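You operate a simulated robot arm through the tools that you are given. There is no shell and no other tool. Be economical: measure what you need, move in short steps, check, and stop when the job is done.

Carry out the task below with a simulated robot arm. There is one attempt and no reset: what you move stays moved.

TASK
Flush the mill through to reject, then shut it down.
Fine: feed to 0 and gate to reject, water to 50 l/min until the sight glass runs clear; then valve shut, red button, wait until it stops, gate shut.
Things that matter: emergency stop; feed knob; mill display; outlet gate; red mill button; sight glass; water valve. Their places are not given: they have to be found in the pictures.

Only the result counts: the job must be done as asked and must still hold three seconds after the hand-in. Knocking over, shifting, dropping, spilling or breaking anything else fails it.

THE ROBOT
A 7-joint arm with a two-finger parallel gripper, fixed in place. Base frame: the origin is at the foot of the arm, x ahead of it, y to its left, z up. Lengths are in m, angles in degrees, forces in N, time in s.
With the tool pointing down near the work surface it reaches from about 0.1 to 0.78 m from the base axis. Its first joint turns from -115.0 to 115.0 degrees. Payload 3.91 kg.
Tool frame: the origin (TCP) lies between the finger pads and is the grasp point; the fingertips stand 0.03 m ahead of it; z points along the fingers, y is the line along which they close. The gripper opens to 0.11 m. The fingers are 0.02 m wide and 0.01 m thick; the gripper's body (0.048 by 0.112 m) begins 0.055 m behind the TCP.
Orientation is that of the tool frame in the base frame, as [roll, pitch, yaw] about the fixed x, y, z axes, in that order (R = Rz(yaw) Ry(pitch) Rx(roll)). With the fingers straight down and closing along the base's y, the tool's x points along the base's -x, its y along +y and its z along -z.

THE INTERFACE
- The arm moves only by the tool nudge_tool. Its argument "deltas" is a list of rows, each a list of 7 numbers: the turn, a rotation vector about the tool's x, y, z in degrees, then the shift along the tool's x, y, z in m, then the finger opening in m, from 0 to 0.11. In form: [[ax, ay, az, tx, ty, tz, hand], ...]. A call has 1 to 20 rows; each row is the pose to reach, as a shift and turn from the pose commanded when the call began, along the tool's axes at that moment. A row lasts 0.2 s, in which the tool goes at most 0.05 m and 8.6 degrees; a call with a longer step from one row to the next is refused whole, and so is a gripper value outside its range. Where a pose cannot be reached the arm comes as near as it can. A force on the tool above 60 N (or 10 N above the force at the start of the call, whichever is more), or a blocked arm, ends the call early, and 0.2 s more pass. Each finger travels about 0.153 m/s and halts on what it meets, pressing with about 24 N; the grip force reading is that of the motor and also rises with nothing between the fingers. The clock runs only during rows and for 0.2 s after the last one: add rows that repeat a pose to give the fingers time. The reply holds the time, the measured pose of the TCP, the force on the tool along the base axes, the opening and the grip force, in the units named above and with some noise, with the torque about the TCP (base axes, N m) and any sound that the robot's microphone picked up.
- Cameras (640 x 400 px; columns grow to the right, rows downward): "scene" is fixed at [0.2193, 0.4994, 1.52]; the picture's right is [-0.80, -0.60, 0.00], its down [-0.30, 0.39, -0.87] and it looks along [0.53, -0.69, -0.49] (base axes); focal length 332 px, centre (320, 200). "wrist" rides on the gripper at [0.072, 0.017, -0.103] in the tool frame; the picture's right is [-0.23, 0.97, 0.00], its down [-0.76, -0.18, -0.62] and it looks along [-0.61, -0.14, 0.78] (tool axes); focal length 222 px, centre (320, 200).
- snapshot(camera): a new picture of that camera. No time passes.
- move_column(by): slides the trunk up (or, below 0, down) by that many m; the arm rides with it, the base frame stays. It gives what a move gives, with no picture.
- probe_pixels(camera, pixels): there is no depth. For up to 12 entries [column, row, z] of the newest picture of that camera ("zoom" is the newest enlarged one), the place [x, y] in the base frame at which the ray of that pixel passes the height z, good to about 0.002 m. No time passes.
- enlarge(camera, box): a new picture of the part [left, top, right, bottom] of that camera's present view, enlarged. No time passes.
- job_done(): hands the job in; it is judged then, once.

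Work in short steps. Measure before you move; look again where a grasp or a placing could have gone wrong, and mend it. You have 80 turns and 34 pictures in all, those below and enlarged ones among them. Open the gripper and draw the arm clear of the work before you hand the job in, unless the task says otherwise; then end with one line.

The tools are called after ">>>" as a command line: name --pt "numbers of a row" for each row, then --argument value for the rest, lists and objects as JSON in quotes. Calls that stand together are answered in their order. nudge_tool: Moves the arm, as the interface text tells. Its arguments: {"type":"object","properties":{"deltas":{"type":"array","items":{"type":"array","items":{"type":"number"}}}},"required":["deltas"]} The other tools are called the same way: move_column (by) slides the trunk up or down; snapshot (camera) takes a picture; probe_pixels (camera, pixels) gives the place at which the rays of pixels pass given heights; enlarge (camera, box) takes an enlarged picture of a part of a camera's view; job_done () hands the job in.

At the start:

```text
time_s: 0.0
ee_pos: [0.5739, -0.3391, 1.2029]
orientation: [179.9, 0.0, -180.0]
wrist_force: [0.1, -0.3, 0.4]
moment: [0.01, 0.01, 0.01]
opening: 0.1102
gripper_force: 0.1
trunk travel left (down, up): [-0.85, 0.14]
```

scene: 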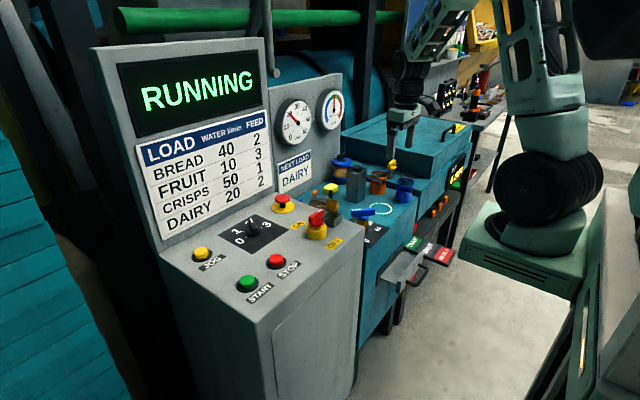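
wrist: 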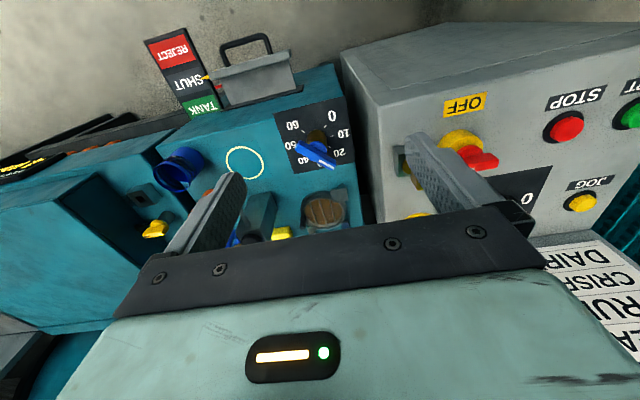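

The scene shows a grey control desk (feed knob near (253,233), start/stop at (247,284)/(276,261)) and the teal mill with valve and gate. I enlarge both areas.

>>> enlarge --camera "scene" --box '[170, 170, 350, 310]'

>>> enlarge --camera "scene" --box '[310, 140, 490, 300]'

>>> enlarge --camera "wrist" --box '[120, 20, 380, 250]'

```text
2.86 times, centred on (260, 240) of scene
```

zoom: 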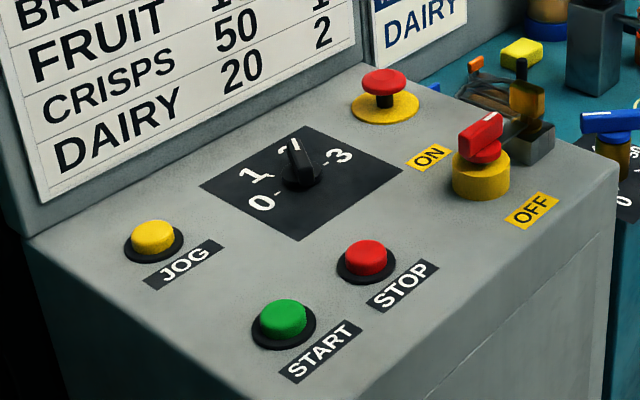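

```text
2.50 times, centred on (400, 220) of scene
```

zoom: 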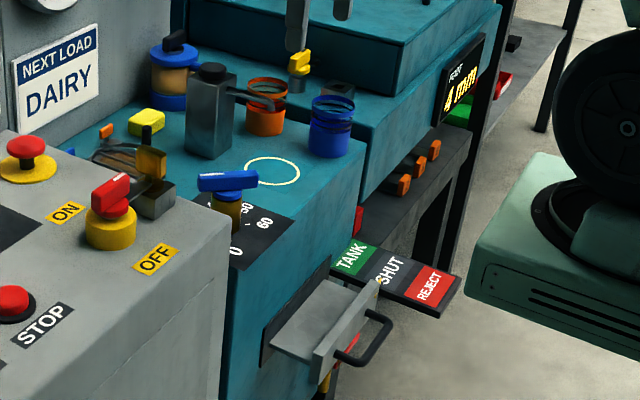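

```text
1.74 times, centred on (250, 135) of wrist
```

zoom: 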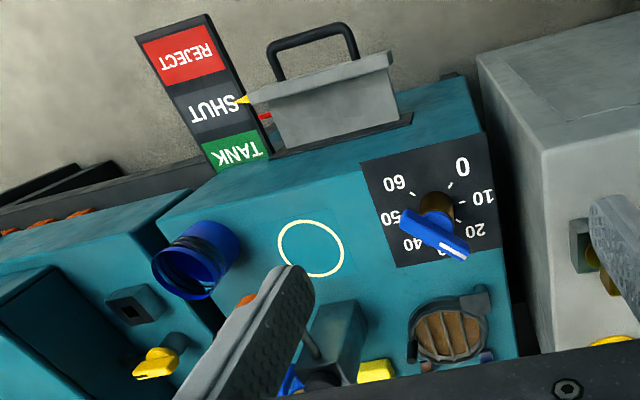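

I probe the same features in both cameras at two heights to triangulate: STOP, JOG, isolator, valve hub, gate handle, emergency stop, knob.

>>> probe_pixels --camera "scene" --pixels '[[274, 260, 0.8], [274, 260, 1.0], [203, 252, 0.8], [203, 252, 1.0], [255, 236, 0.8], [255, 236, 1.0], [364, 212, 0.8], [364, 212, 1.0], [418, 278, 0.8], [418, 278, 1.0], [383, 208, 0.8], [383, 208, 1.0]]'

>>> probe_pixels --camera "wrist" --pixels '[[566, 127, 0.8], [566, 127, 1.0], [580, 203, 0.8], [580, 203, 1.0], [316, 150, 0.8], [316, 150, 1.0], [247, 44, 0.8], [247, 44, 1.0], [244, 163, 0.8], [244, 163, 1.0], [210, 78, 0.8], [210, 78, 1.0]]'

```text
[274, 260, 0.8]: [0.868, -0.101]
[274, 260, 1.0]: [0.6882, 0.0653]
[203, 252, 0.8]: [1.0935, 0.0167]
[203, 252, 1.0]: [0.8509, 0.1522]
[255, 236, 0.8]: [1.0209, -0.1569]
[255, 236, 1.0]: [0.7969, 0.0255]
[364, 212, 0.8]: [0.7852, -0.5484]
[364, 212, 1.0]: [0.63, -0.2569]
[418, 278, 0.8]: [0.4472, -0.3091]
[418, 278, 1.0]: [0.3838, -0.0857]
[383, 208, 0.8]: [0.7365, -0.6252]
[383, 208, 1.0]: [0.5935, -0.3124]
```

```text
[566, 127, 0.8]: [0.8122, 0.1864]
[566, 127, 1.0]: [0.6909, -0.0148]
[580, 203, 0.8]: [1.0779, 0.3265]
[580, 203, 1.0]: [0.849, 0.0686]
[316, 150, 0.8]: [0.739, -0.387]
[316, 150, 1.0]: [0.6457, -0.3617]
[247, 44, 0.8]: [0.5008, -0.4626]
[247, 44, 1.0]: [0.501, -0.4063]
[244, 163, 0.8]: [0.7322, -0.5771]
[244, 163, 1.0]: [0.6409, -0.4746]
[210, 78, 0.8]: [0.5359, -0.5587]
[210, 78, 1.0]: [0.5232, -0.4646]
```

Triangulated: STOP ≈ (0.72,0.03,0.956), feed knob ≈ (0.85,-0.02,0.95), valve ≈ (0.687,-0.372,0.92), gate handle ≈ (0.503,-0.514,0.616). I move at height toward the feed knob to see it up close and test reach.

>>> nudge_tool --pt "0 0 0 -0.0225 0.04 0 0.11" --pt "0 0 0 -0.045 0.08 0 0.11" --pt "0 0 0 -0.0675 0.12 0 0.11" --pt "0 0 0 -0.09 0.16 0 0.11" --pt "0 0 0 -0.1125 0.2 0 0.11" --pt "0 0 0 -0.135 0.24 0 0.11" --pt "0 0 0 -0.1575 0.28 0 0.11" --pt "0 0 0 -0.18 0.32 0 0.11"

>>> snapshot --camera "wrist"

```text
time_s: 1.8
ee_pos: [0.753, -0.0194, 1.202]
orientation: [-180.0, 0.0, 179.9]
wrist_force: [0.4, -0.6, 0.3]
moment: [0.03, 0.0, 0.01]
opening: 0.1101
gripper_force: 0.0
trunk travel left (down, up): [-0.85, 0.14]
```

```text
28 pictures are left
```

wrist: 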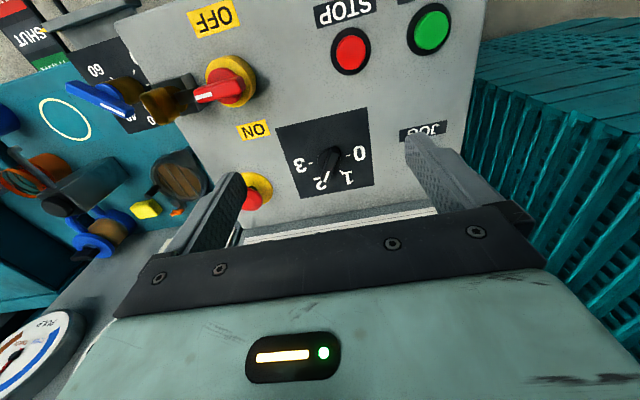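

The knob is visible at about (330,160). I enlarge it to read its pointer.

>>> enlarge --camera "wrist" --box '[260, 90, 400, 210]'

>>> probe_pixels --camera "wrist" --pixels '[[330, 160, 0.94], [330, 160, 0.96], [350, 50, 0.95], [230, 82, 0.98], [252, 195, 0.98], [275, 126, 0.94], [368, 110, 0.94], [375, 185, 0.94], [300, 200, 0.94], [125, 100, 0.92], [360, 155, 0.94], [300, 167, 0.94]]'

```text
3.33 times, centred on (330, 150) of wrist
```

zoom: 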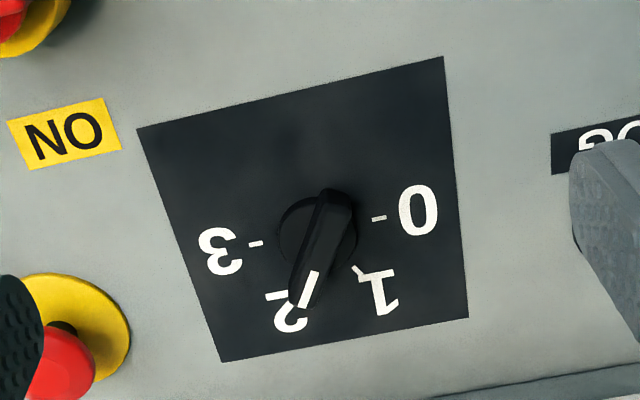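

```text
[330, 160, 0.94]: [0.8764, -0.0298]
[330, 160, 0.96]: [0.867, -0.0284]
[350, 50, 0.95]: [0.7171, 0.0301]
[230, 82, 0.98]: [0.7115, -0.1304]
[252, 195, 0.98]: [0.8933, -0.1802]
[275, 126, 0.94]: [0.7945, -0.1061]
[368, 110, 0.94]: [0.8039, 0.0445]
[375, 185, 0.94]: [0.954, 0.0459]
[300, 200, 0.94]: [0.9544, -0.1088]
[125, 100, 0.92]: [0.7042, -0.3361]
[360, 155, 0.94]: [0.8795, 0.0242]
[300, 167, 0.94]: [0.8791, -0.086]
```

The knob points to 2 (blade direction about -30° from +x; 0 lies at +y). I check heights using the scene picture's plate corners, and the panel behind.

>>> probe_pixels --camera "scene" --pixels '[[254.7, 213.7, 0.94], [289, 228.7, 0.94], [253, 254.3, 0.94], [218, 235.4, 0.94], [253.7, 232.2, 0.94], [253.7, 232.2, 0.92], [283, 200, 0.98], [254.7, 213.7, 0.92], [253, 254.3, 0.92], [297, 193, 0.93], [160, 255, 0.93]]'

>>> nudge_tool --pt "0 0 0 -0.04 -0.004 0 0.11" --pt "0 0 0 -0.08 -0.008 0 0.11" --pt "0 0 0 -0.12 -0.012 0 0.11"

```text
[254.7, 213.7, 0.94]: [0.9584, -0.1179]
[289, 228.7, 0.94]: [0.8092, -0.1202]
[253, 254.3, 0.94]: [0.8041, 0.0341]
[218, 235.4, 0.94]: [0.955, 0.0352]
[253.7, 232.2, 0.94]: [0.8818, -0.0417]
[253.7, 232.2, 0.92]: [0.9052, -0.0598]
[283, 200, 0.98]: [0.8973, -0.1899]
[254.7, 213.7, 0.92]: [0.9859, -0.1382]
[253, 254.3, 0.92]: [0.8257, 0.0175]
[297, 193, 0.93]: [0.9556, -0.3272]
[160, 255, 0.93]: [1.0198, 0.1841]
```

```text
time_s: 2.6
ee_pos: [0.8745, -0.0318, 1.2044]
orientation: [-180.0, -0.1, 180.0]
wrist_force: [-0.9, -0.2, -1.0]
moment: [0.02, 0.0, 0.02]
opening: 0.1099
gripper_force: 0.0
trunk travel left (down, up): [-0.85, 0.14]
```

Reach is fine. Corrected plate height is ≈0.951, knob centre ≈(0.869,-0.031). I turn the tool so the fingers close across the blade, and descend to z≈1.06 with a look.

>>> nudge_tool --pt "0 0 7.5 0.001 0 0.036 0.11" --pt "0 0 15 0.003 0 0.072 0.11" --pt "0 0 22.5 0.004 0 0.108 0.11" --pt "0 0 30 0.0055 0.001 0.144 0.08"

>>> snapshot --camera "wrist"

```text
time_s: 3.6
ee_pos: [0.8674, -0.0307, 1.0589]
orientation: [180.0, -0.1, 149.8]
wrist_force: [-0.3, -0.6, -0.4]
moment: [0.0, -0.03, 0.02]
opening: 0.0799
gripper_force: 0.1
trunk travel left (down, up): [-0.85, 0.14]
```

```text
26 pictures are left
```

wrist: 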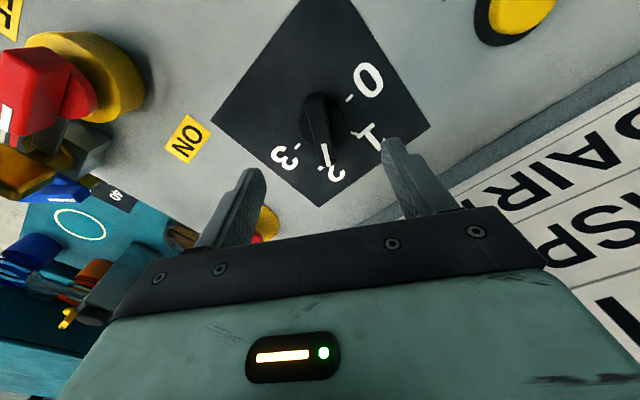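

The blade runs from (312,97) to (327,165). I probe its ends and the base for centring.

>>> probe_pixels --camera "wrist" --pixels '[[315, 97, 0.98], [327, 163, 0.98], [315, 97, 0.97], [327, 163, 0.97], [321, 123, 0.951], [211, 122, 0.951], [429, 126, 0.951], [319, 207, 0.951], [300, -5, 0.951]]'

>>> enlarge --camera "wrist" --box '[260, 70, 380, 190]'

```text
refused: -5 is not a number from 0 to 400
```

```text
3.33 times, centred on (320, 130) of wrist
```

zoom: 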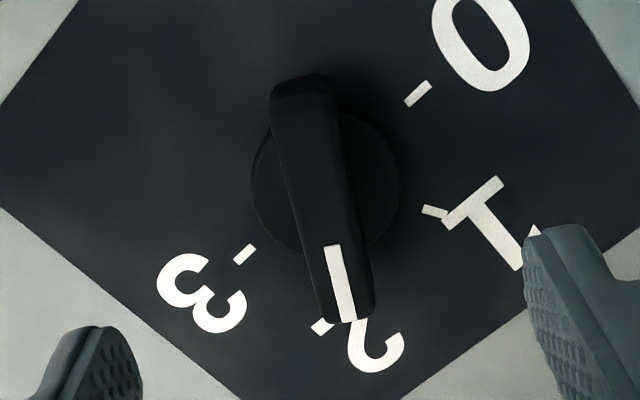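

I probe blade ends, disk centre and the ticks of 0 and 3 in the zoom picture.

>>> probe_pixels --camera "zoom" --pixels '[[302, 80, 0.985], [350, 320, 0.985], [302, 80, 0.975], [350, 320, 0.975], [325, 187, 0.953], [418, 94, 0.951], [243, 254, 0.951], [435, 211, 0.951], [320, 327, 0.951]]'

```text
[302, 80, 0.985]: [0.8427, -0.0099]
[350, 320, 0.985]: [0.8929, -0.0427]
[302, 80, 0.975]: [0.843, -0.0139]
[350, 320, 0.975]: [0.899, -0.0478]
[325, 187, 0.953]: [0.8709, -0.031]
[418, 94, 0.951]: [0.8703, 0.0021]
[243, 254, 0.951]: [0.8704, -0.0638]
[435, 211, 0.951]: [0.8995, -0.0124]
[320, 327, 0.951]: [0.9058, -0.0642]
```

Knob centre is (0.871,-0.031), blade top ≈0.975. I descend to TCP z≈0.991 and close on the blade.

>>> nudge_tool --pt "0 0 0 -0.0017 0.001 0.03 0.06" --pt "0 0 0 -0.0017 0.001 0.055 0.06" --pt "0 0 0 -0.0017 0.001 0.068 0.06" --pt "0 0 0 -0.0017 0.001 0.068 0.06" --pt "0 0 0 -0.0017 0.001 0.068 0.0" --pt "0 0 0 -0.0017 0.001 0.068 0.0" --pt "0 0 0 -0.0017 0.001 0.068 0.0"

```text
time_s: 5.2
ee_pos: [0.8706, -0.0301, 0.9911]
orientation: [179.9, 0.1, 149.9]
wrist_force: [2.4, 1.9, -3.7]
moment: [0.06, -0.26, -0.04]
opening: 0.0159
gripper_force: 45.1
trunk travel left (down, up): [-0.85, 0.14]
```

The blade is gripped (opening 0.016). I turn it 120° counter-clockwise (seen from above) towards 0.

>>> nudge_tool --pt "0 0 -8 -0.0003 0 0 0" --pt "0 0 -16 -0.0003 0 0 0" --pt "0 0 -24 -0.0003 0 0 0" --pt "0 0 -32 -0.0003 0 0 0" --pt "0 0 -40 -0.0003 0 0 0" --pt "0 0 -48 -0.0003 0 0 0" --pt "0 0 -56 -0.0003 0 0 0" --pt "0 0 -64 -0.0003 0 0 0" --pt "0 0 -72 -0.0003 0 0 0" --pt "0 0 -80 -0.0003 0 0 0" --pt "0 0 -88 -0.0003 0 0 0" --pt "0 0 -96 -0.0003 0 0 0" --pt "0 0 -104 -0.0003 0 0 0" --pt "0 0 -112 -0.0003 0 0 0" --pt "0 0 -120 -0.0003 0 0 0" --pt "0 0 -120 -0.0003 0 0 0"

```text
time_s: 8.6
ee_pos: [0.8701, -0.03, 0.9906]
orientation: [179.8, 0.0, -89.9]
wrist_force: [-6.5, 12.4, 5.2]
moment: [-0.3, 0.12, -0.06]
opening: 0.016
gripper_force: 45.1
trunk travel left (down, up): [-0.85, 0.14]
```

The turn finished with little torque. I open the fingers, rise, and check the knob.

>>> nudge_tool --pt "0 0 0 0 0 0 0.05" --pt "0 0 0 0 0 0 0.05" --pt "0 0 0 0 0 -0.04 0.05" --pt "0 0 0 0 0 -0.08 0.05" --pt "0 0 0 0 0 -0.12 0.05"

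>>> enlarge --camera "wrist" --box '[240, 40, 400, 160]'

```text
time_s: 9.8
ee_pos: [0.871, -0.0314, 1.1114]
orientation: [-179.9, 0.1, -89.9]
wrist_force: [-0.2, 0.5, -0.8]
moment: [-0.02, 0.04, -0.02]
opening: 0.05
gripper_force: 0.2
trunk travel left (down, up): [-0.85, 0.14]
```

```text
3.33 times, centred on (320, 100) of wrist
```

zoom: 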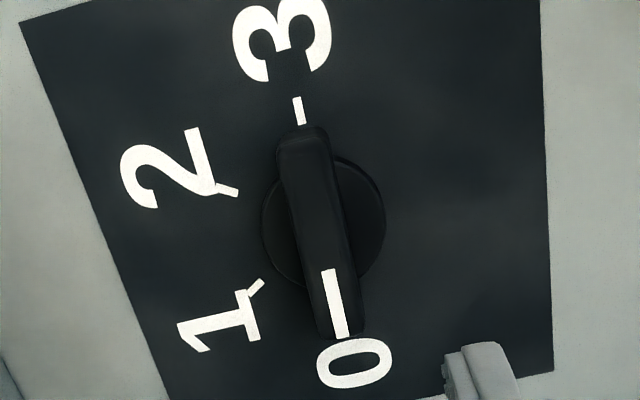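

Feed points at 0. Next the gate: I travel high to about (0.50,-0.53,1.15), keeping the fingers closing along x (across the handle bar), then look.

>>> nudge_tool --pt "0 0 0 0.0357 0.0265 -0.003 0.05" --pt "0 0 0 0.0714 0.053 -0.006 0.05" --pt "0 0 0 0.1071 0.0795 -0.009 0.05" --pt "0 0 0 0.1429 0.106 -0.012 0.05" --pt "0 0 0 0.1786 0.1325 -0.015 0.05" --pt "0 0 0 0.2143 0.159 -0.018 0.05" --pt "0 0 0 0.25 0.1855 -0.021 0.05" --pt "0 0 0 0.2857 0.212 -0.024 0.05" --pt "0 0 0 0.3214 0.2385 -0.027 0.05" --pt "0 0 0 0.3571 0.265 -0.03 0.05" --pt "0 0 0 0.3929 0.2915 -0.033 0.05" --pt "0 0 0 0.4286 0.318 -0.036 0.05" --pt "0 0 0 0.4643 0.3445 -0.039 0.05" --pt "0 0 0 0.5 0.371 -0.04 0.05"

>>> snapshot --camera "wrist"

```text
time_s: 12.8
ee_pos: [0.4999, -0.529, 1.1514]
orientation: [-180.0, 0.1, -89.9]
wrist_force: [0.8, 0.4, 1.2]
moment: [-0.02, -0.05, 0.03]
opening: 0.05
gripper_force: 0.1
trunk travel left (down, up): [-0.85, 0.14]
```

```text
23 pictures are left
```

wrist: 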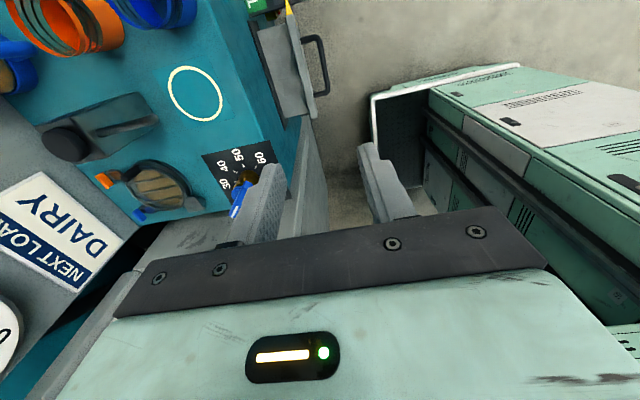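

The handle shows at (325,65). I probe the handle bar, gate plate and mill front edge from this view.

>>> probe_pixels --camera "wrist" --pixels '[[325, 64, 0.58], [325, 64, 0.62], [325, 64, 0.66], [295, 115, 0.845], [280, 60, 0.845], [302, 40, 0.62], [326, 95, 0.62], [321, 36, 0.62], [303, 100, 0.65], [262, 22, 0.65], [192, 94, 0.846]]'

>>> enlarge --camera "wrist" --box '[230, 0, 390, 140]'

>>> enlarge --camera "scene" --box '[360, 200, 480, 300]'

```text
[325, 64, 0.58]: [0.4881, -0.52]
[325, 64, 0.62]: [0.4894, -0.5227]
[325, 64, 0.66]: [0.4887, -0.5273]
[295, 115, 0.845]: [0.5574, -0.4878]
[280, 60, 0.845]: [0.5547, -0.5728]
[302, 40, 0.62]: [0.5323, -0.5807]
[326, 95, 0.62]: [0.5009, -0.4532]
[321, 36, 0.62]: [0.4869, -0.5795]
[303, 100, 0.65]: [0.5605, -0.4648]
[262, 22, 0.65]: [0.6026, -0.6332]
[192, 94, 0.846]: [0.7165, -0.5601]
```

```text
2.86 times, centred on (310, 70) of wrist
```

zoom: 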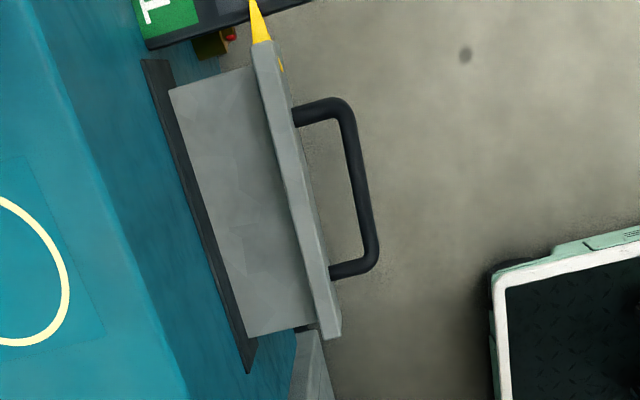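

```text
4.00 times, centred on (420, 250) of scene
```

zoom: 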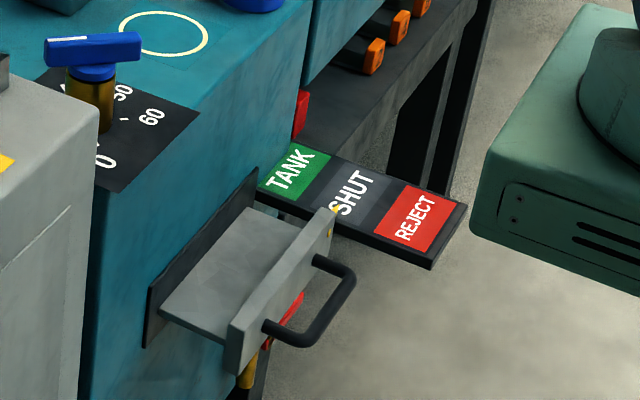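

I probe the bar's centre, labels and pointer in the scene zoom.

>>> probe_pixels --camera "zoom" --pixels '[[333, 312, 0.58], [333, 312, 0.62], [333, 312, 0.66], [354, 193, 0.62], [412, 220, 0.62], [292, 170, 0.62], [338, 207, 0.62], [354, 193, 0.66], [412, 220, 0.66], [292, 170, 0.66], [338, 207, 0.66], [240, 330, 0.62]]'

>>> probe_pixels --camera "wrist" --pixels '[[288, 8, 0.62], [288, 8, 0.66], [295, 11, 0.62]]'

```text
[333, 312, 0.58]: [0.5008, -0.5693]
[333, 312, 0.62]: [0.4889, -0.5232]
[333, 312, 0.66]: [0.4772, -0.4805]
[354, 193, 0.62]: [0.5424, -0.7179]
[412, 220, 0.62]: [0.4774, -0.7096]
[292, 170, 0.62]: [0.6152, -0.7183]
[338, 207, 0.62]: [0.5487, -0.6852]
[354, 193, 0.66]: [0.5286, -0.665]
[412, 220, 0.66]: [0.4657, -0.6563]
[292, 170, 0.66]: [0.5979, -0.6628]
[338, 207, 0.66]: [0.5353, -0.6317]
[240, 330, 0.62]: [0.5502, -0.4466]
```

```text
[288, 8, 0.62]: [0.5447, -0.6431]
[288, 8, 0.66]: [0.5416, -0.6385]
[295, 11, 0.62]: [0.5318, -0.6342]
```

The bar is at (0.489,-0.523,0.62); pulling about 0.067 in -x sets REJECT. I tilt the tool 17° so the hand leans away from the mill face (x≈0.556), set opening 0.03, then lower the trunk partly.

>>> nudge_tool --pt "8.5 0 0 -0.006 0.015 0 0.03" --pt "17 0 0 -0.006 0.015 0 0.03" --pt "17 0 0 -0.006 0.015 0 0.03"

>>> move_column --by -0.38

>>> snapshot --camera "wrist"

>>> snapshot --camera "scene"

```text
time_s: 13.6
ee_pos: [0.4848, -0.5241, 1.1507]
orientation: [-162.9, 0.1, -90.0]
wrist_force: [-0.2, 0.7, -0.4]
moment: [0.0, 0.02, 0.0]
opening: 0.0299
gripper_force: 0.0
trunk travel left (down, up): [-0.85, 0.14]
```

```text
time_s: 17.3
ee_pos: [0.4851, -0.5243, 0.7709]
orientation: [-163.0, 0.0, -90.0]
wrist_force: [-0.4, 0.6, -0.3]
moment: [0.01, 0.01, 0.03]
opening: 0.03
gripper_force: 0.0
trunk travel left (down, up): [-0.47, 0.52]
```

```text
20 pictures are left
```

wrist: 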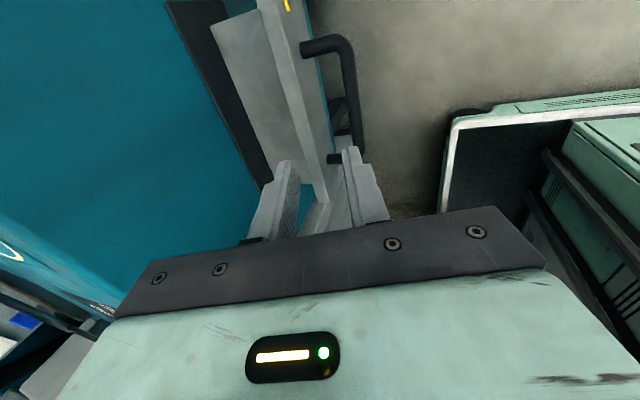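

```text
19 pictures are left
```

scene: 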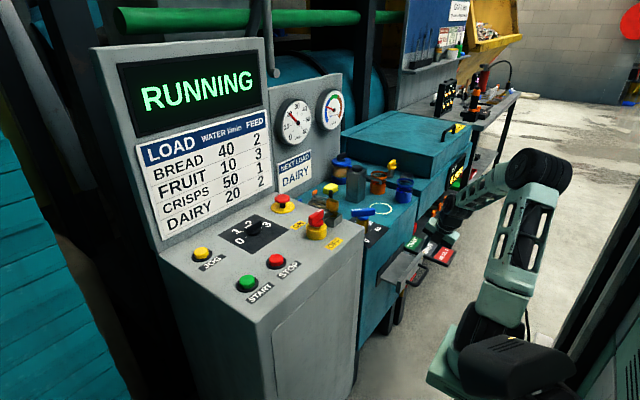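

Handle seen: bar from (345,40) to (358,150). I verify its position from here.

>>> probe_pixels --camera "wrist" --pixels '[[348, 45, 0.62], [358, 148, 0.62], [355, 95, 0.62], [345, 95, 0.62], [362, 95, 0.62], [330, 155, 0.62], [305, 45, 0.62], [322, 170, 0.66], [275, 10, 0.66]]'

```text
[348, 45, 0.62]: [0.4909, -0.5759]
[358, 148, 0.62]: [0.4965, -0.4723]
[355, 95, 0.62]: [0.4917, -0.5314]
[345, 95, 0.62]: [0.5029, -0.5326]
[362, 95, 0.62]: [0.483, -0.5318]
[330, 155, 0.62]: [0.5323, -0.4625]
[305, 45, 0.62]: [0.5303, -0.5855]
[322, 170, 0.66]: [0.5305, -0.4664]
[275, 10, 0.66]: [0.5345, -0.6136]
```

Bar centre ≈(0.491,-0.524), plate face x≈0.531: the inner finger fits. I descend to TCP (0.487,·,0.633) and close on the bar.

>>> nudge_tool --pt "0 0 0 0 0.0096 0.0331 0.03" --pt "0 0 0 0 0.0192 0.0662 0.03" --pt "0 0 0 0 0.0288 0.0993 0.03" --pt "0 0 0 0 0.0384 0.1325 0.03" --pt "0 0 0 0 0.0384 0.1325 0.03" --pt "0 0 0 0 0.0384 0.1325 0.0" --pt "0 0 0 0 0.0384 0.1325 0.0"

>>> snapshot --camera "wrist"

```text
time_s: 18.9
ee_pos: [0.4872, -0.5251, 0.6335]
orientation: [-162.8, -0.1, -90.0]
wrist_force: [6.9, 1.1, -0.5]
moment: [-1.02, -0.12, -0.28]
opening: 0.0136
gripper_force: 45.5
trunk travel left (down, up): [-0.47, 0.52]
```

```text
18 pictures are left
```

wrist: 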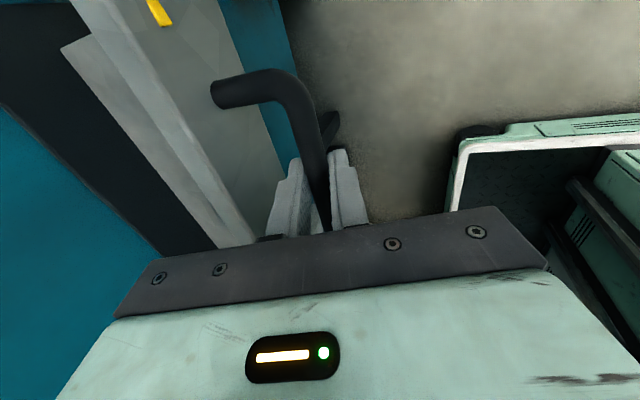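

The bar is held (opening 0.0136). I pull the gate 0.066 m in -x toward REJECT.

>>> nudge_tool --pt "0 0 0 0 0.0105 -0.0032 0" --pt "0 0 0 0 0.021 -0.0064 0" --pt "0 0 0 0 0.0316 -0.0096 0" --pt "0 0 0 0 0.0421 -0.0129 0" --pt "0 0 0 0 0.0526 -0.0161 0" --pt "0 0 0 0 0.0631 -0.0193 0" --pt "0 0 0 0 0.0631 -0.0193 0"

>>> enlarge --camera "scene" --box '[360, 200, 480, 300]'

```text
time_s: 20.5
ee_pos: [0.4201, -0.5259, 0.634]
orientation: [-163.1, -0.1, -90.1]
wrist_force: [-2.3, -0.8, 8.7]
moment: [0.86, 0.07, 0.3]
opening: 0.0134
gripper_force: 44.6
trunk travel left (down, up): [-0.47, 0.52]
```

```text
4.00 times, centred on (420, 250) of scene
```

zoom: 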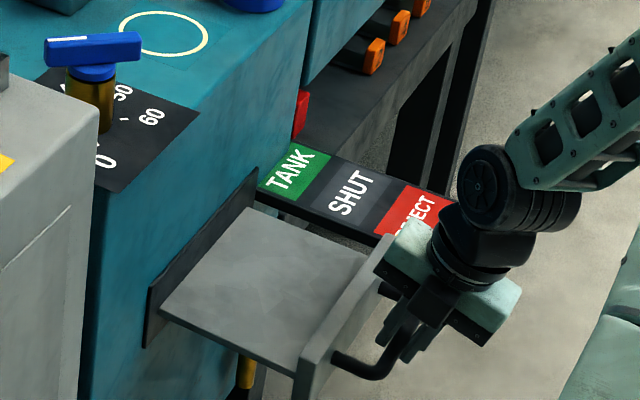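

The gate slid freely. I open to 0.03, lift 0.16 straight up, and check the pointer.

>>> nudge_tool --pt "0 0 0 0 0 0 0.032" --pt "0 0 0 0 0 0 0.032" --pt "0 0 0 0 -0.0117 -0.0383 0.032" --pt "0 0 0 0 -0.0234 -0.0765 0.032" --pt "0 0 0 0 -0.035 -0.1148 0.032" --pt "0 0 0 0 -0.0467 -0.153 0.032"

>>> snapshot --camera "wrist"

```text
time_s: 21.9
ee_pos: [0.4191, -0.5238, 0.7925]
orientation: [-163.0, 0.1, -90.0]
wrist_force: [0.3, 1.2, -0.4]
moment: [0.03, 0.0, -0.01]
opening: 0.032
gripper_force: 0.2
trunk travel left (down, up): [-0.47, 0.52]
```

```text
16 pictures are left
```

wrist: 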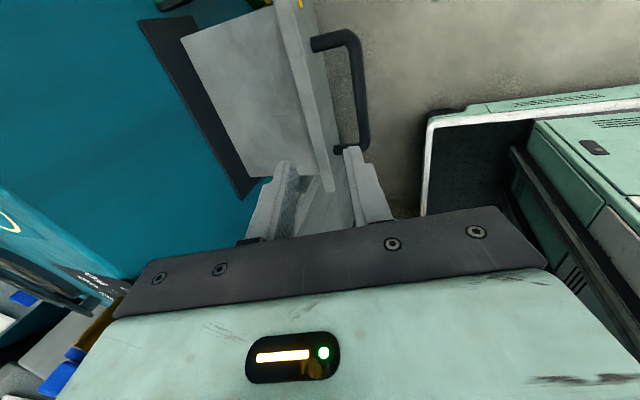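

The lift is clean; the pointer is out of view and gets checked later. I raise the trunk back and straighten the tool.

>>> move_column --by 0.38

>>> nudge_tool --pt "-8.5 0 0 0 0 0 0.05" --pt "-17 0 0 0 0 0 0.05" --pt "-17 0 0 0 0 0 0.05"

```text
time_s: 25.5
ee_pos: [0.4194, -0.5237, 1.1726]
orientation: [-163.0, 0.0, -90.0]
wrist_force: [0.2, 0.7, 0.5]
moment: [0.0, -0.02, 0.01]
opening: 0.0318
gripper_force: 0.0
trunk travel left (down, up): [-0.85, 0.14]
```

```text
time_s: 26.3
ee_pos: [0.4193, -0.5234, 1.1731]
orientation: [179.9, 0.0, -90.0]
wrist_force: [0.0, 0.2, -0.5]
moment: [-0.01, -0.01, 0.0]
opening: 0.0505
gripper_force: 0.1
trunk travel left (down, up): [-0.85, 0.14]
```

I move above the valve with the fingers turned to close across its handle (handle ≈50°), then look.

>>> nudge_tool --pt "0 0 5.7 -0.0216 -0.0383 0 0.06" --pt "0 0 11.4 -0.0431 -0.0766 0 0.06" --pt "0 0 17.1 -0.0647 -0.1149 0 0.06" --pt "0 0 22.8 -0.0863 -0.1531 0 0.06" --pt "0 0 28.5 -0.1079 -0.1914 0 0.06" --pt "0 0 34.2 -0.1294 -0.2297 0 0.06" --pt "0 0 40 -0.151 -0.268 0.02 0.06"

>>> snapshot --camera "wrist"

```text
time_s: 27.9
ee_pos: [0.6877, -0.3733, 1.1527]
orientation: [-180.0, 0.0, -130.2]
wrist_force: [-0.9, -0.2, 0.2]
moment: [0.03, -0.04, 0.03]
opening: 0.0597
gripper_force: 0.0
trunk travel left (down, up): [-0.85, 0.14]
```

```text
15 pictures are left
```

wrist: 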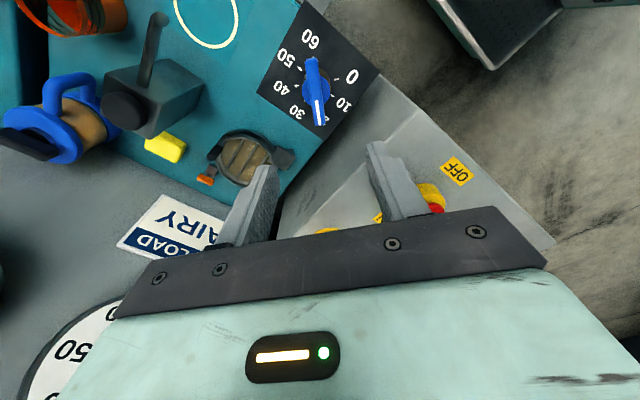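

The valve handle is at (317,95), pointing at ≈20. I enlarge and probe it.

>>> enlarge --camera "wrist" --box '[250, 10, 390, 140]'

>>> probe_pixels --camera "wrist" --pixels '[[312, 60, 0.93], [321, 125, 0.93], [312, 60, 0.915], [321, 125, 0.915], [318, 97, 0.846], [415, 112, 0.95], [330, 210, 0.95], [438, 205, 1.0]]'

```text
3.08 times, centred on (320, 75) of wrist
```

zoom: 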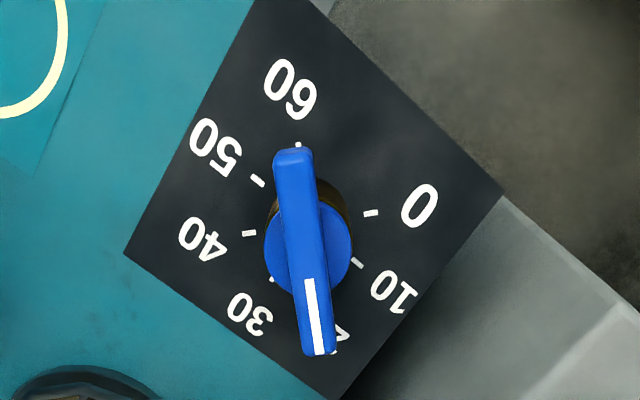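

```text
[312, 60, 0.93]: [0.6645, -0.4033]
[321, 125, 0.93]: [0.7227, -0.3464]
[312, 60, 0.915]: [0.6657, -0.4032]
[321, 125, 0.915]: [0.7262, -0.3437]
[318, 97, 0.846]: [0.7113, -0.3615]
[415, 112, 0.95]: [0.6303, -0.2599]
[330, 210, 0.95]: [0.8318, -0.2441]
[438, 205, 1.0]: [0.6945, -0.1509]
```

I probe the ticks at the dial height to find the centre and the angles of 0 and 50.

>>> probe_pixels --camera "zoom" --pixels '[[371, 213, 0.846], [298, 144, 0.846], [258, 181, 0.846], [249, 233, 0.846], [272, 279, 0.846], [357, 263, 0.846], [292, 152, 0.925], [319, 353, 0.925], [292, 152, 0.935], [319, 353, 0.935], [503, 193, 0.846], [123, 253, 0.846]]'

```text
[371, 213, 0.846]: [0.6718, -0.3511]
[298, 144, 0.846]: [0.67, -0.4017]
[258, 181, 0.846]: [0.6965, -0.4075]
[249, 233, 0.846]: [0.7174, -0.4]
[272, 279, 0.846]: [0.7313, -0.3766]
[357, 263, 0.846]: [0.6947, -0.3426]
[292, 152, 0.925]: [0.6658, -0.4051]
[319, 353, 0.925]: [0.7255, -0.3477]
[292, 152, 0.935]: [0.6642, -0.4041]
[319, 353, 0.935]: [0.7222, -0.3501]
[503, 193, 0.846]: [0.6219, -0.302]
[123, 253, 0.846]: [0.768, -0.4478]
```

Dial: centre (0.695,-0.375), 45° per 10 l/min; 0 at 135°, 20 at 45° (current), 50 at -90°. I descend to z 0.941 and grip the handle.

>>> nudge_tool --pt "0 0 5 -0.0034 -0.0067 0.043 0.05" --pt "0 0 5 -0.0034 -0.0067 0.086 0.05" --pt "0 0 5 -0.0034 -0.0067 0.129 0.05" --pt "0 0 5 -0.0034 -0.0067 0.172 0.05" --pt "0 0 5 -0.0034 -0.0067 0.2 0.05" --pt "0 0 5 -0.0034 -0.0067 0.2115 0.05" --pt "0 0 5 -0.0034 -0.0067 0.2115 0.0" --pt "0 0 5 -0.0034 -0.0067 0.2115 0.0" --pt "0 0 5 -0.0034 -0.0067 0.2115 0.0"

```text
time_s: 29.9
ee_pos: [0.6953, -0.3741, 0.9403]
orientation: [-179.9, 0.0, -135.0]
wrist_force: [3.0, -1.8, -8.1]
moment: [0.13, -0.51, -0.01]
opening: 0.0168
gripper_force: 45.4
trunk travel left (down, up): [-0.85, 0.14]
```

Gripped (opening 0.017). I turn 135° clockwise seen from above to 50 l/min.

>>> nudge_tool --pt "0 0 8 0 0 0 0" --pt "0 0 16 0 0 0 0" --pt "0 0 24 0 0 0 0" --pt "0 0 32 0 0 0 0" --pt "0 0 40 0 0 0 0" --pt "0 0 48 0 0 0 0" --pt "0 0 56 0 0 0 0" --pt "0 0 64 0 0 0 0" --pt "0 0 72 0 0 0 0" --pt "0 0 80 0 0 0 0" --pt "0 0 88 0 0 0 0" --pt "0 0 96 0 0 0 0" --pt "0 0 104 0 0 0 0" --pt "0 0 112 0 0 0 0" --pt "0 0 120 0 0 0 0" --pt "0 0 128 0 0 0 0" --pt "0 0 135 0 0 0 0" --pt "0 0 135 0 0 0 0"

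>>> snapshot --camera "scene"

```text
time_s: 33.7
ee_pos: [0.6942, -0.3768, 0.9408]
orientation: [-179.9, 0.0, 89.9]
wrist_force: [2.3, -19.9, -14.6]
moment: [-0.16, -0.16, -0.04]
opening: 0.0167
gripper_force: 45.4
trunk travel left (down, up): [-0.85, 0.14]
```

```text
13 pictures are left
```

scene: 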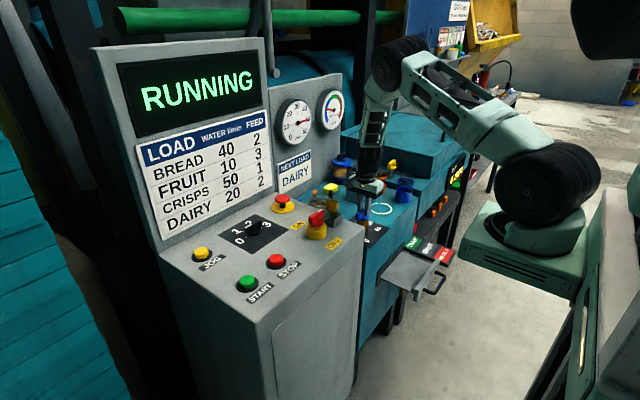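

The flow gauge swung to about 50. I release and rise to check handle and sight glass.

>>> nudge_tool --pt "0 0 0 0 0 0 0.05" --pt "0 0 0 0 0 0 0.05" --pt "0 0 0 0 0 -0.045 0.05" --pt "0 0 0 0 0 -0.09 0.05" --pt "0 0 0 0 0 -0.135 0.05" --pt "0 0 0 0 0 -0.18 0.05"

>>> snapshot --camera "wrist"

```text
time_s: 35.1
ee_pos: [0.696, -0.3724, 1.1213]
orientation: [-180.0, 0.0, 89.9]
wrist_force: [1.4, 0.6, 0.6]
moment: [-0.01, 0.02, -0.03]
opening: 0.05
gripper_force: 0.0
trunk travel left (down, up): [-0.85, 0.14]
```

```text
12 pictures are left
```

wrist: 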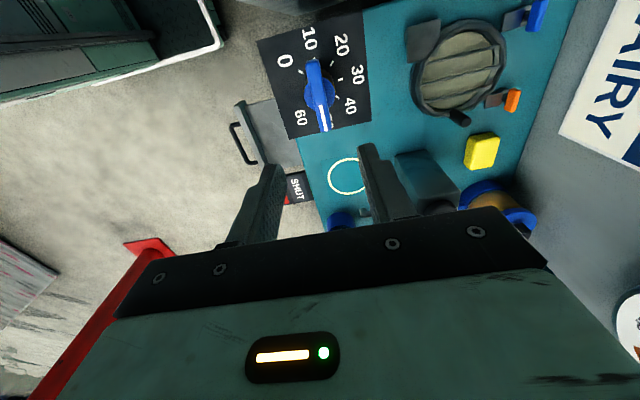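

The handle is at 50 and the sight glass at (460,65) is still cloudy beige. I wait 4 s and look closely, also at the gate pointer.

>>> nudge_tool --pt "0 0 0 0 0 0 0.05" --pt "0 0 0 0 0 0 0.05" --pt "0 0 0 0 0 0 0.05" --pt "0 0 0 0 0 0 0.05" --pt "0 0 0 0 0 0 0.05" --pt "0 0 0 0 0 0 0.05" --pt "0 0 0 0 0 0 0.05" --pt "0 0 0 0 0 0 0.05" --pt "0 0 0 0 0 0 0.05" --pt "0 0 0 0 0 0 0.05" --pt "0 0 0 0 0 0 0.05" --pt "0 0 0 0 0 0 0.05" --pt "0 0 0 0 0 0 0.05" --pt "0 0 0 0 0 0 0.05" --pt "0 0 0 0 0 0 0.05" --pt "0 0 0 0 0 0 0.05" --pt "0 0 0 0 0 0 0.05" --pt "0 0 0 0 0 0 0.05" --pt "0 0 0 0 0 0 0.05" --pt "0 0 0 0 0 0 0.05"

>>> enlarge --camera "wrist" --box '[380, 0, 540, 140]'

>>> enlarge --camera "scene" --box '[360, 200, 480, 300]'

```text
time_s: 39.3
ee_pos: [0.6957, -0.3721, 1.1221]
orientation: [180.0, 0.0, 90.0]
wrist_force: [-0.1, -0.4, 0.0]
moment: [0.02, 0.02, 0.02]
opening: 0.0504
gripper_force: 0.1
trunk travel left (down, up): [-0.85, 0.14]
```

```text
2.86 times, centred on (460, 70) of wrist
```

zoom: 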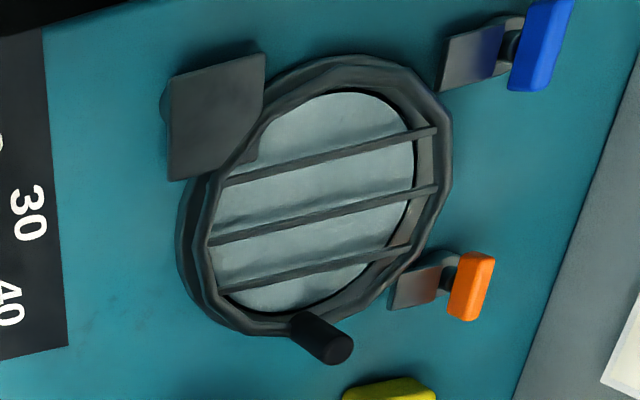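

```text
4.00 times, centred on (420, 250) of scene
```

zoom: 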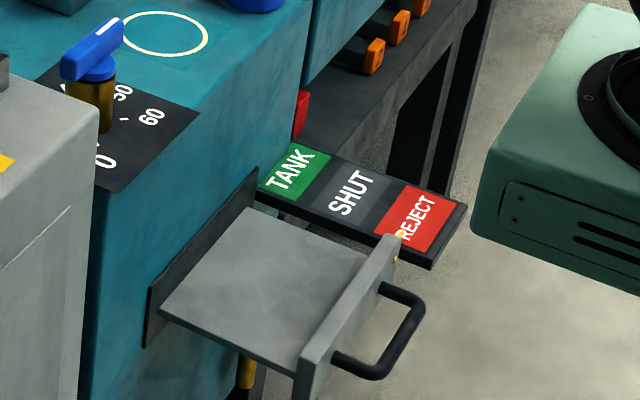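

Gate is on REJECT and the glass now looks clear grey-blue. I wait 2 s and compare to be sure it has stopped changing.

>>> nudge_tool --pt "0 0 0 0 0 0 0.05" --pt "0 0 0 0 0 0 0.05" --pt "0 0 0 0 0 0 0.05" --pt "0 0 0 0 0 0 0.05" --pt "0 0 0 0 0 0 0.05" --pt "0 0 0 0 0 0 0.05" --pt "0 0 0 0 0 0 0.05" --pt "0 0 0 0 0 0 0.05" --pt "0 0 0 0 0 0 0.05" --pt "0 0 0 0 0 0 0.05"

>>> enlarge --camera "wrist" --box '[380, 0, 540, 140]'

```text
time_s: 41.5
ee_pos: [0.696, -0.3739, 1.1212]
orientation: [-180.0, 0.0, 90.0]
wrist_force: [0.3, 0.5, 0.5]
moment: [0.0, 0.0, -0.05]
opening: 0.0503
gripper_force: 0.1
trunk travel left (down, up): [-0.85, 0.14]
```

```text
2.86 times, centred on (460, 70) of wrist
```

zoom: 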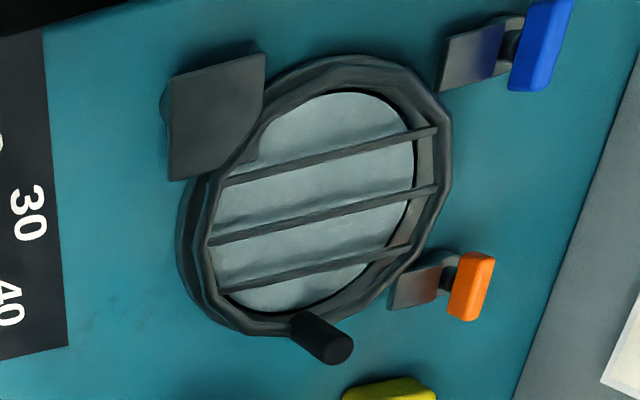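

The glass is stable and clear. I descend, grip the handle again and turn it back 136° (to about 20) as the first half.

>>> nudge_tool --pt "0 0 0 0 0 0.045 0.05" --pt "0 0 0 0 0 0.09 0.05" --pt "0 0 0 0 0 0.135 0.05" --pt "0 0 0 0 0 0.168 0.05" --pt "0 0 0 0 0 0.18 0.05" --pt "0 0 0 0 0 0.18 0.0" --pt "0 0 0 0 0 0.18 0.0" --pt "0 0 0 0 0 0.18 0.0"

>>> nudge_tool --pt "0 0 -8 0 0 0 0" --pt "0 0 -16 0 0 0 0" --pt "0 0 -24 0 0 0 0" --pt "0 0 -32 0 0 0 0" --pt "0 0 -40 0 0 0 0" --pt "0 0 -48 0 0 0 0" --pt "0 0 -56 0 0 0 0" --pt "0 0 -64 0 0 0 0" --pt "0 0 -72 0 0 0 0" --pt "0 0 -80 0 0 0 0" --pt "0 0 -88 0 0 0 0" --pt "0 0 -96 0 0 0 0" --pt "0 0 -104 0 0 0 0" --pt "0 0 -112 0 0 0 0" --pt "0 0 -120 0 0 0 0" --pt "0 0 -128 0 0 0 0" --pt "0 0 -136 0 0 0 0"

```text
time_s: 43.3
ee_pos: [0.6948, -0.3746, 0.9415]
orientation: [-179.9, 0.0, 89.9]
wrist_force: [-5.7, -0.4, -5.4]
moment: [0.15, -0.14, 0.02]
opening: 0.0167
gripper_force: 44.8
trunk travel left (down, up): [-0.85, 0.14]
```

```text
time_s: 46.9
ee_pos: [0.694, -0.3755, 0.9424]
orientation: [-180.0, 0.1, -134.0]
wrist_force: [-13.0, -6.5, -10.9]
moment: [-0.1, 0.2, 0.03]
opening: 0.0169
gripper_force: 45.0
trunk travel left (down, up): [-0.85, 0.14]
```

Now at about 20. I continue the remaining 89° in the same grip to 0.

>>> nudge_tool --pt "0 0 -8 0 0 0 0" --pt "0 0 -16 0 0 0 0" --pt "0 0 -24 0 0 0 0" --pt "0 0 -32 0 0 0 0" --pt "0 0 -40 0 0 0 0" --pt "0 0 -48 0 0 0 0" --pt "0 0 -56 0 0 0 0" --pt "0 0 -64 0 0 0 0" --pt "0 0 -72 0 0 0 0" --pt "0 0 -80 0 0 0 0" --pt "0 0 -89 0 0 0 0" --pt "0 0 -89 0 0 0 0"

```text
refused: row 11 steps farther than a row can; nothing moved
```

The last step was over 8.6°; I split it.

>>> nudge_tool --pt "0 0 -8 0 0 0 0" --pt "0 0 -16 0 0 0 0" --pt "0 0 -24 0 0 0 0" --pt "0 0 -32 0 0 0 0" --pt "0 0 -40 0 0 0 0" --pt "0 0 -48 0 0 0 0" --pt "0 0 -56 0 0 0 0" --pt "0 0 -64 0 0 0 0" --pt "0 0 -72 0 0 0 0" --pt "0 0 -80 0 0 0 0" --pt "0 0 -85 0 0 0 0" --pt "0 0 -89 0 0 0 0" --pt "0 0 -89 0 0 0 0"

```text
time_s: 49.7
ee_pos: [0.6949, -0.3754, 0.942]
orientation: [179.9, 0.0, -45.1]
wrist_force: [-9.1, -8.1, -11.6]
moment: [-0.3, -0.06, 0.01]
opening: 0.0166
gripper_force: 44.8
trunk travel left (down, up): [-0.85, 0.14]
```

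The tool reached the 0 orientation (yaw -45). I release, rise, and check the dial.

>>> nudge_tool --pt "0 0 0 0 0 0 0.05" --pt "0 0 0 0 0 0 0.05" --pt "0 0 0 0 0 -0.045 0.05" --pt "0 0 0 0 0 -0.09 0.05" --pt "0 0 0 0 0 -0.135 0.05" --pt "0 0 0 0 0 -0.18 0.05" --pt "0 0 0 0 0 -0.21 0.05"

>>> enlarge --camera "wrist" --box '[240, 10, 400, 150]'

```text
time_s: 51.3
ee_pos: [0.6945, -0.3747, 1.1514]
orientation: [180.0, 0.1, -45.0]
wrist_force: [0.5, 0.0, -0.8]
moment: [0.01, 0.02, 0.0]
opening: 0.0502
gripper_force: 0.0
trunk travel left (down, up): [-0.85, 0.14]
```

```text
2.86 times, centred on (320, 80) of wrist
```

zoom: 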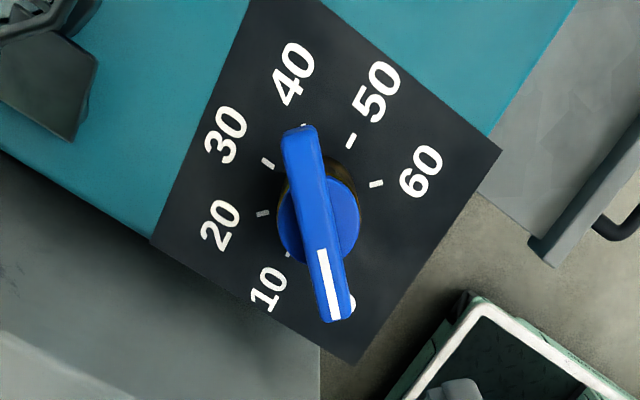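

The valve points at 0. Now the red STOP button at ≈(0.716,0.031): I travel high above it with the fingers closed.

>>> nudge_tool --pt "0 0 8 -0.0272 -0.0302 0 0" --pt "0 0 16 -0.0543 -0.0604 0 0" --pt "0 0 24 -0.0815 -0.0906 0 0" --pt "0 0 32 -0.1087 -0.1208 0 0" --pt "0 0 40 -0.1359 -0.1511 0 0" --pt "0 0 48 -0.163 -0.1813 0 0" --pt "0 0 56 -0.1902 -0.2115 0 0" --pt "0 0 64 -0.2174 -0.2417 0 0" --pt "0 0 72 -0.2445 -0.2719 0 0" --pt "0 0 80 -0.2717 -0.3021 0.03 0" --pt "0 0 80 -0.2717 -0.3021 0.04 0"

>>> snapshot --camera "wrist"

```text
refused: row 10 steps farther than a row can; nothing moved
```

```text
7 pictures are left
```

wrist: 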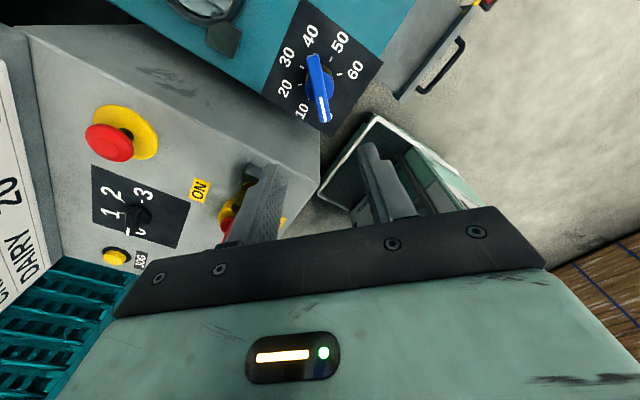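

The row-10 step was too long; I split it and go again.

>>> nudge_tool --pt "0 0 8 -0.0272 -0.0302 0 0" --pt "0 0 16 -0.0543 -0.0604 0 0" --pt "0 0 24 -0.0815 -0.0906 0 0" --pt "0 0 32 -0.1087 -0.1208 0 0" --pt "0 0 40 -0.1359 -0.1511 0 0" --pt "0 0 48 -0.163 -0.1813 0 0" --pt "0 0 56 -0.1902 -0.2115 0 0" --pt "0 0 64 -0.2174 -0.2417 0 0" --pt "0 0 72 -0.2445 -0.2719 0 0" --pt "0 0 80 -0.2717 -0.3021 0 0" --pt "0 0 80 -0.2717 -0.3021 0.04 0"

>>> snapshot --camera "wrist"

```text
time_s: 53.7
ee_pos: [0.7171, 0.0325, 1.1117]
orientation: [-180.0, 0.0, -125.0]
wrist_force: [0.0, 0.3, 0.8]
moment: [0.02, -0.06, 0.0]
opening: 0.0
gripper_force: 24.2
trunk travel left (down, up): [-0.85, 0.14]
```

```text
6 pictures are left
```

wrist: 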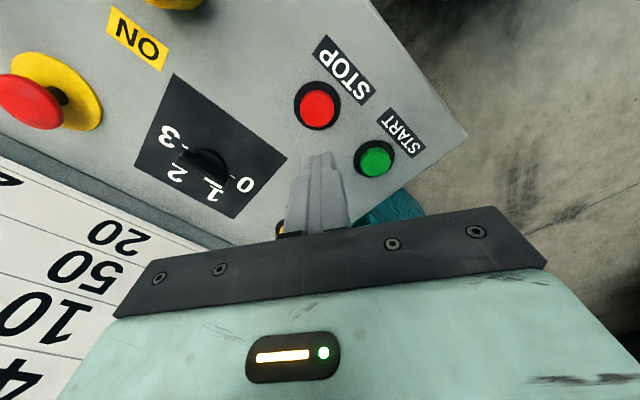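

The STOP button top is at (317,107). I probe it for the exact position.

>>> probe_pixels --camera "wrist" --pixels '[[318, 106, 0.97], [318, 106, 0.96], [318, 105, 0.951], [377, 159, 0.97]]'

```text
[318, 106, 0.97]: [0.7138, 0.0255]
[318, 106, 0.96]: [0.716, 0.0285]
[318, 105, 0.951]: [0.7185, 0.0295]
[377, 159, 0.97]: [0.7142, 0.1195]
```

I press the STOP button: centre (0.715,0.028), approaching quickly to tip z≈0.98, then slowly down, then back up.

>>> nudge_tool --pt "0 0 0 0.0044 -0.0007 0.04 0" --pt "0 0 0 0.0044 -0.0007 0.08 0" --pt "0 0 0 0.0044 -0.0007 0.1 0" --pt "0 0 0 0.0044 -0.0007 0.106 0" --pt "0 0 0 0.0044 -0.0007 0.111 0" --pt "0 0 0 0.0044 -0.0007 0.116 0" --pt "0 0 0 0.0044 -0.0007 0.12 0" --pt "0 0 0 0.0044 -0.0007 0.123 0"

```text
time_s: 55.5
ee_pos: [0.7154, 0.0274, 0.9891]
orientation: [-179.9, 0.1, -125.0]
wrist_force: [-4.0, -1.5, 12.7]
moment: [-0.02, 0.13, -0.07]
opening: 0.0003
gripper_force: 24.1
trunk travel left (down, up): [-0.85, 0.14]
heard: click
```

A click at 12.7 N: the button was pressed. I rise and look at the display.

>>> nudge_tool --pt "0 0 0 0 0 -0.04 0" --pt "0 0 0 0 0 -0.08 0" --pt "0 0 0 0 0 -0.12 0" --pt "0 0 0 0 0 -0.16 0" --pt "0 0 0 0 0 -0.16 0.03"

>>> snapshot --camera "scene"

```text
time_s: 56.7
ee_pos: [0.7159, 0.0269, 1.1495]
orientation: [180.0, 0.0, -125.1]
wrist_force: [1.1, -0.7, 0.4]
moment: [0.01, -0.03, -0.03]
opening: 0.0298
gripper_force: 0.1
trunk travel left (down, up): [-0.85, 0.14]
```

```text
5 pictures are left
```

scene: 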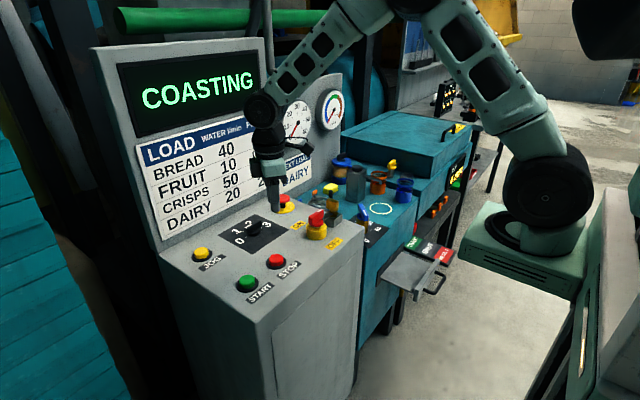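

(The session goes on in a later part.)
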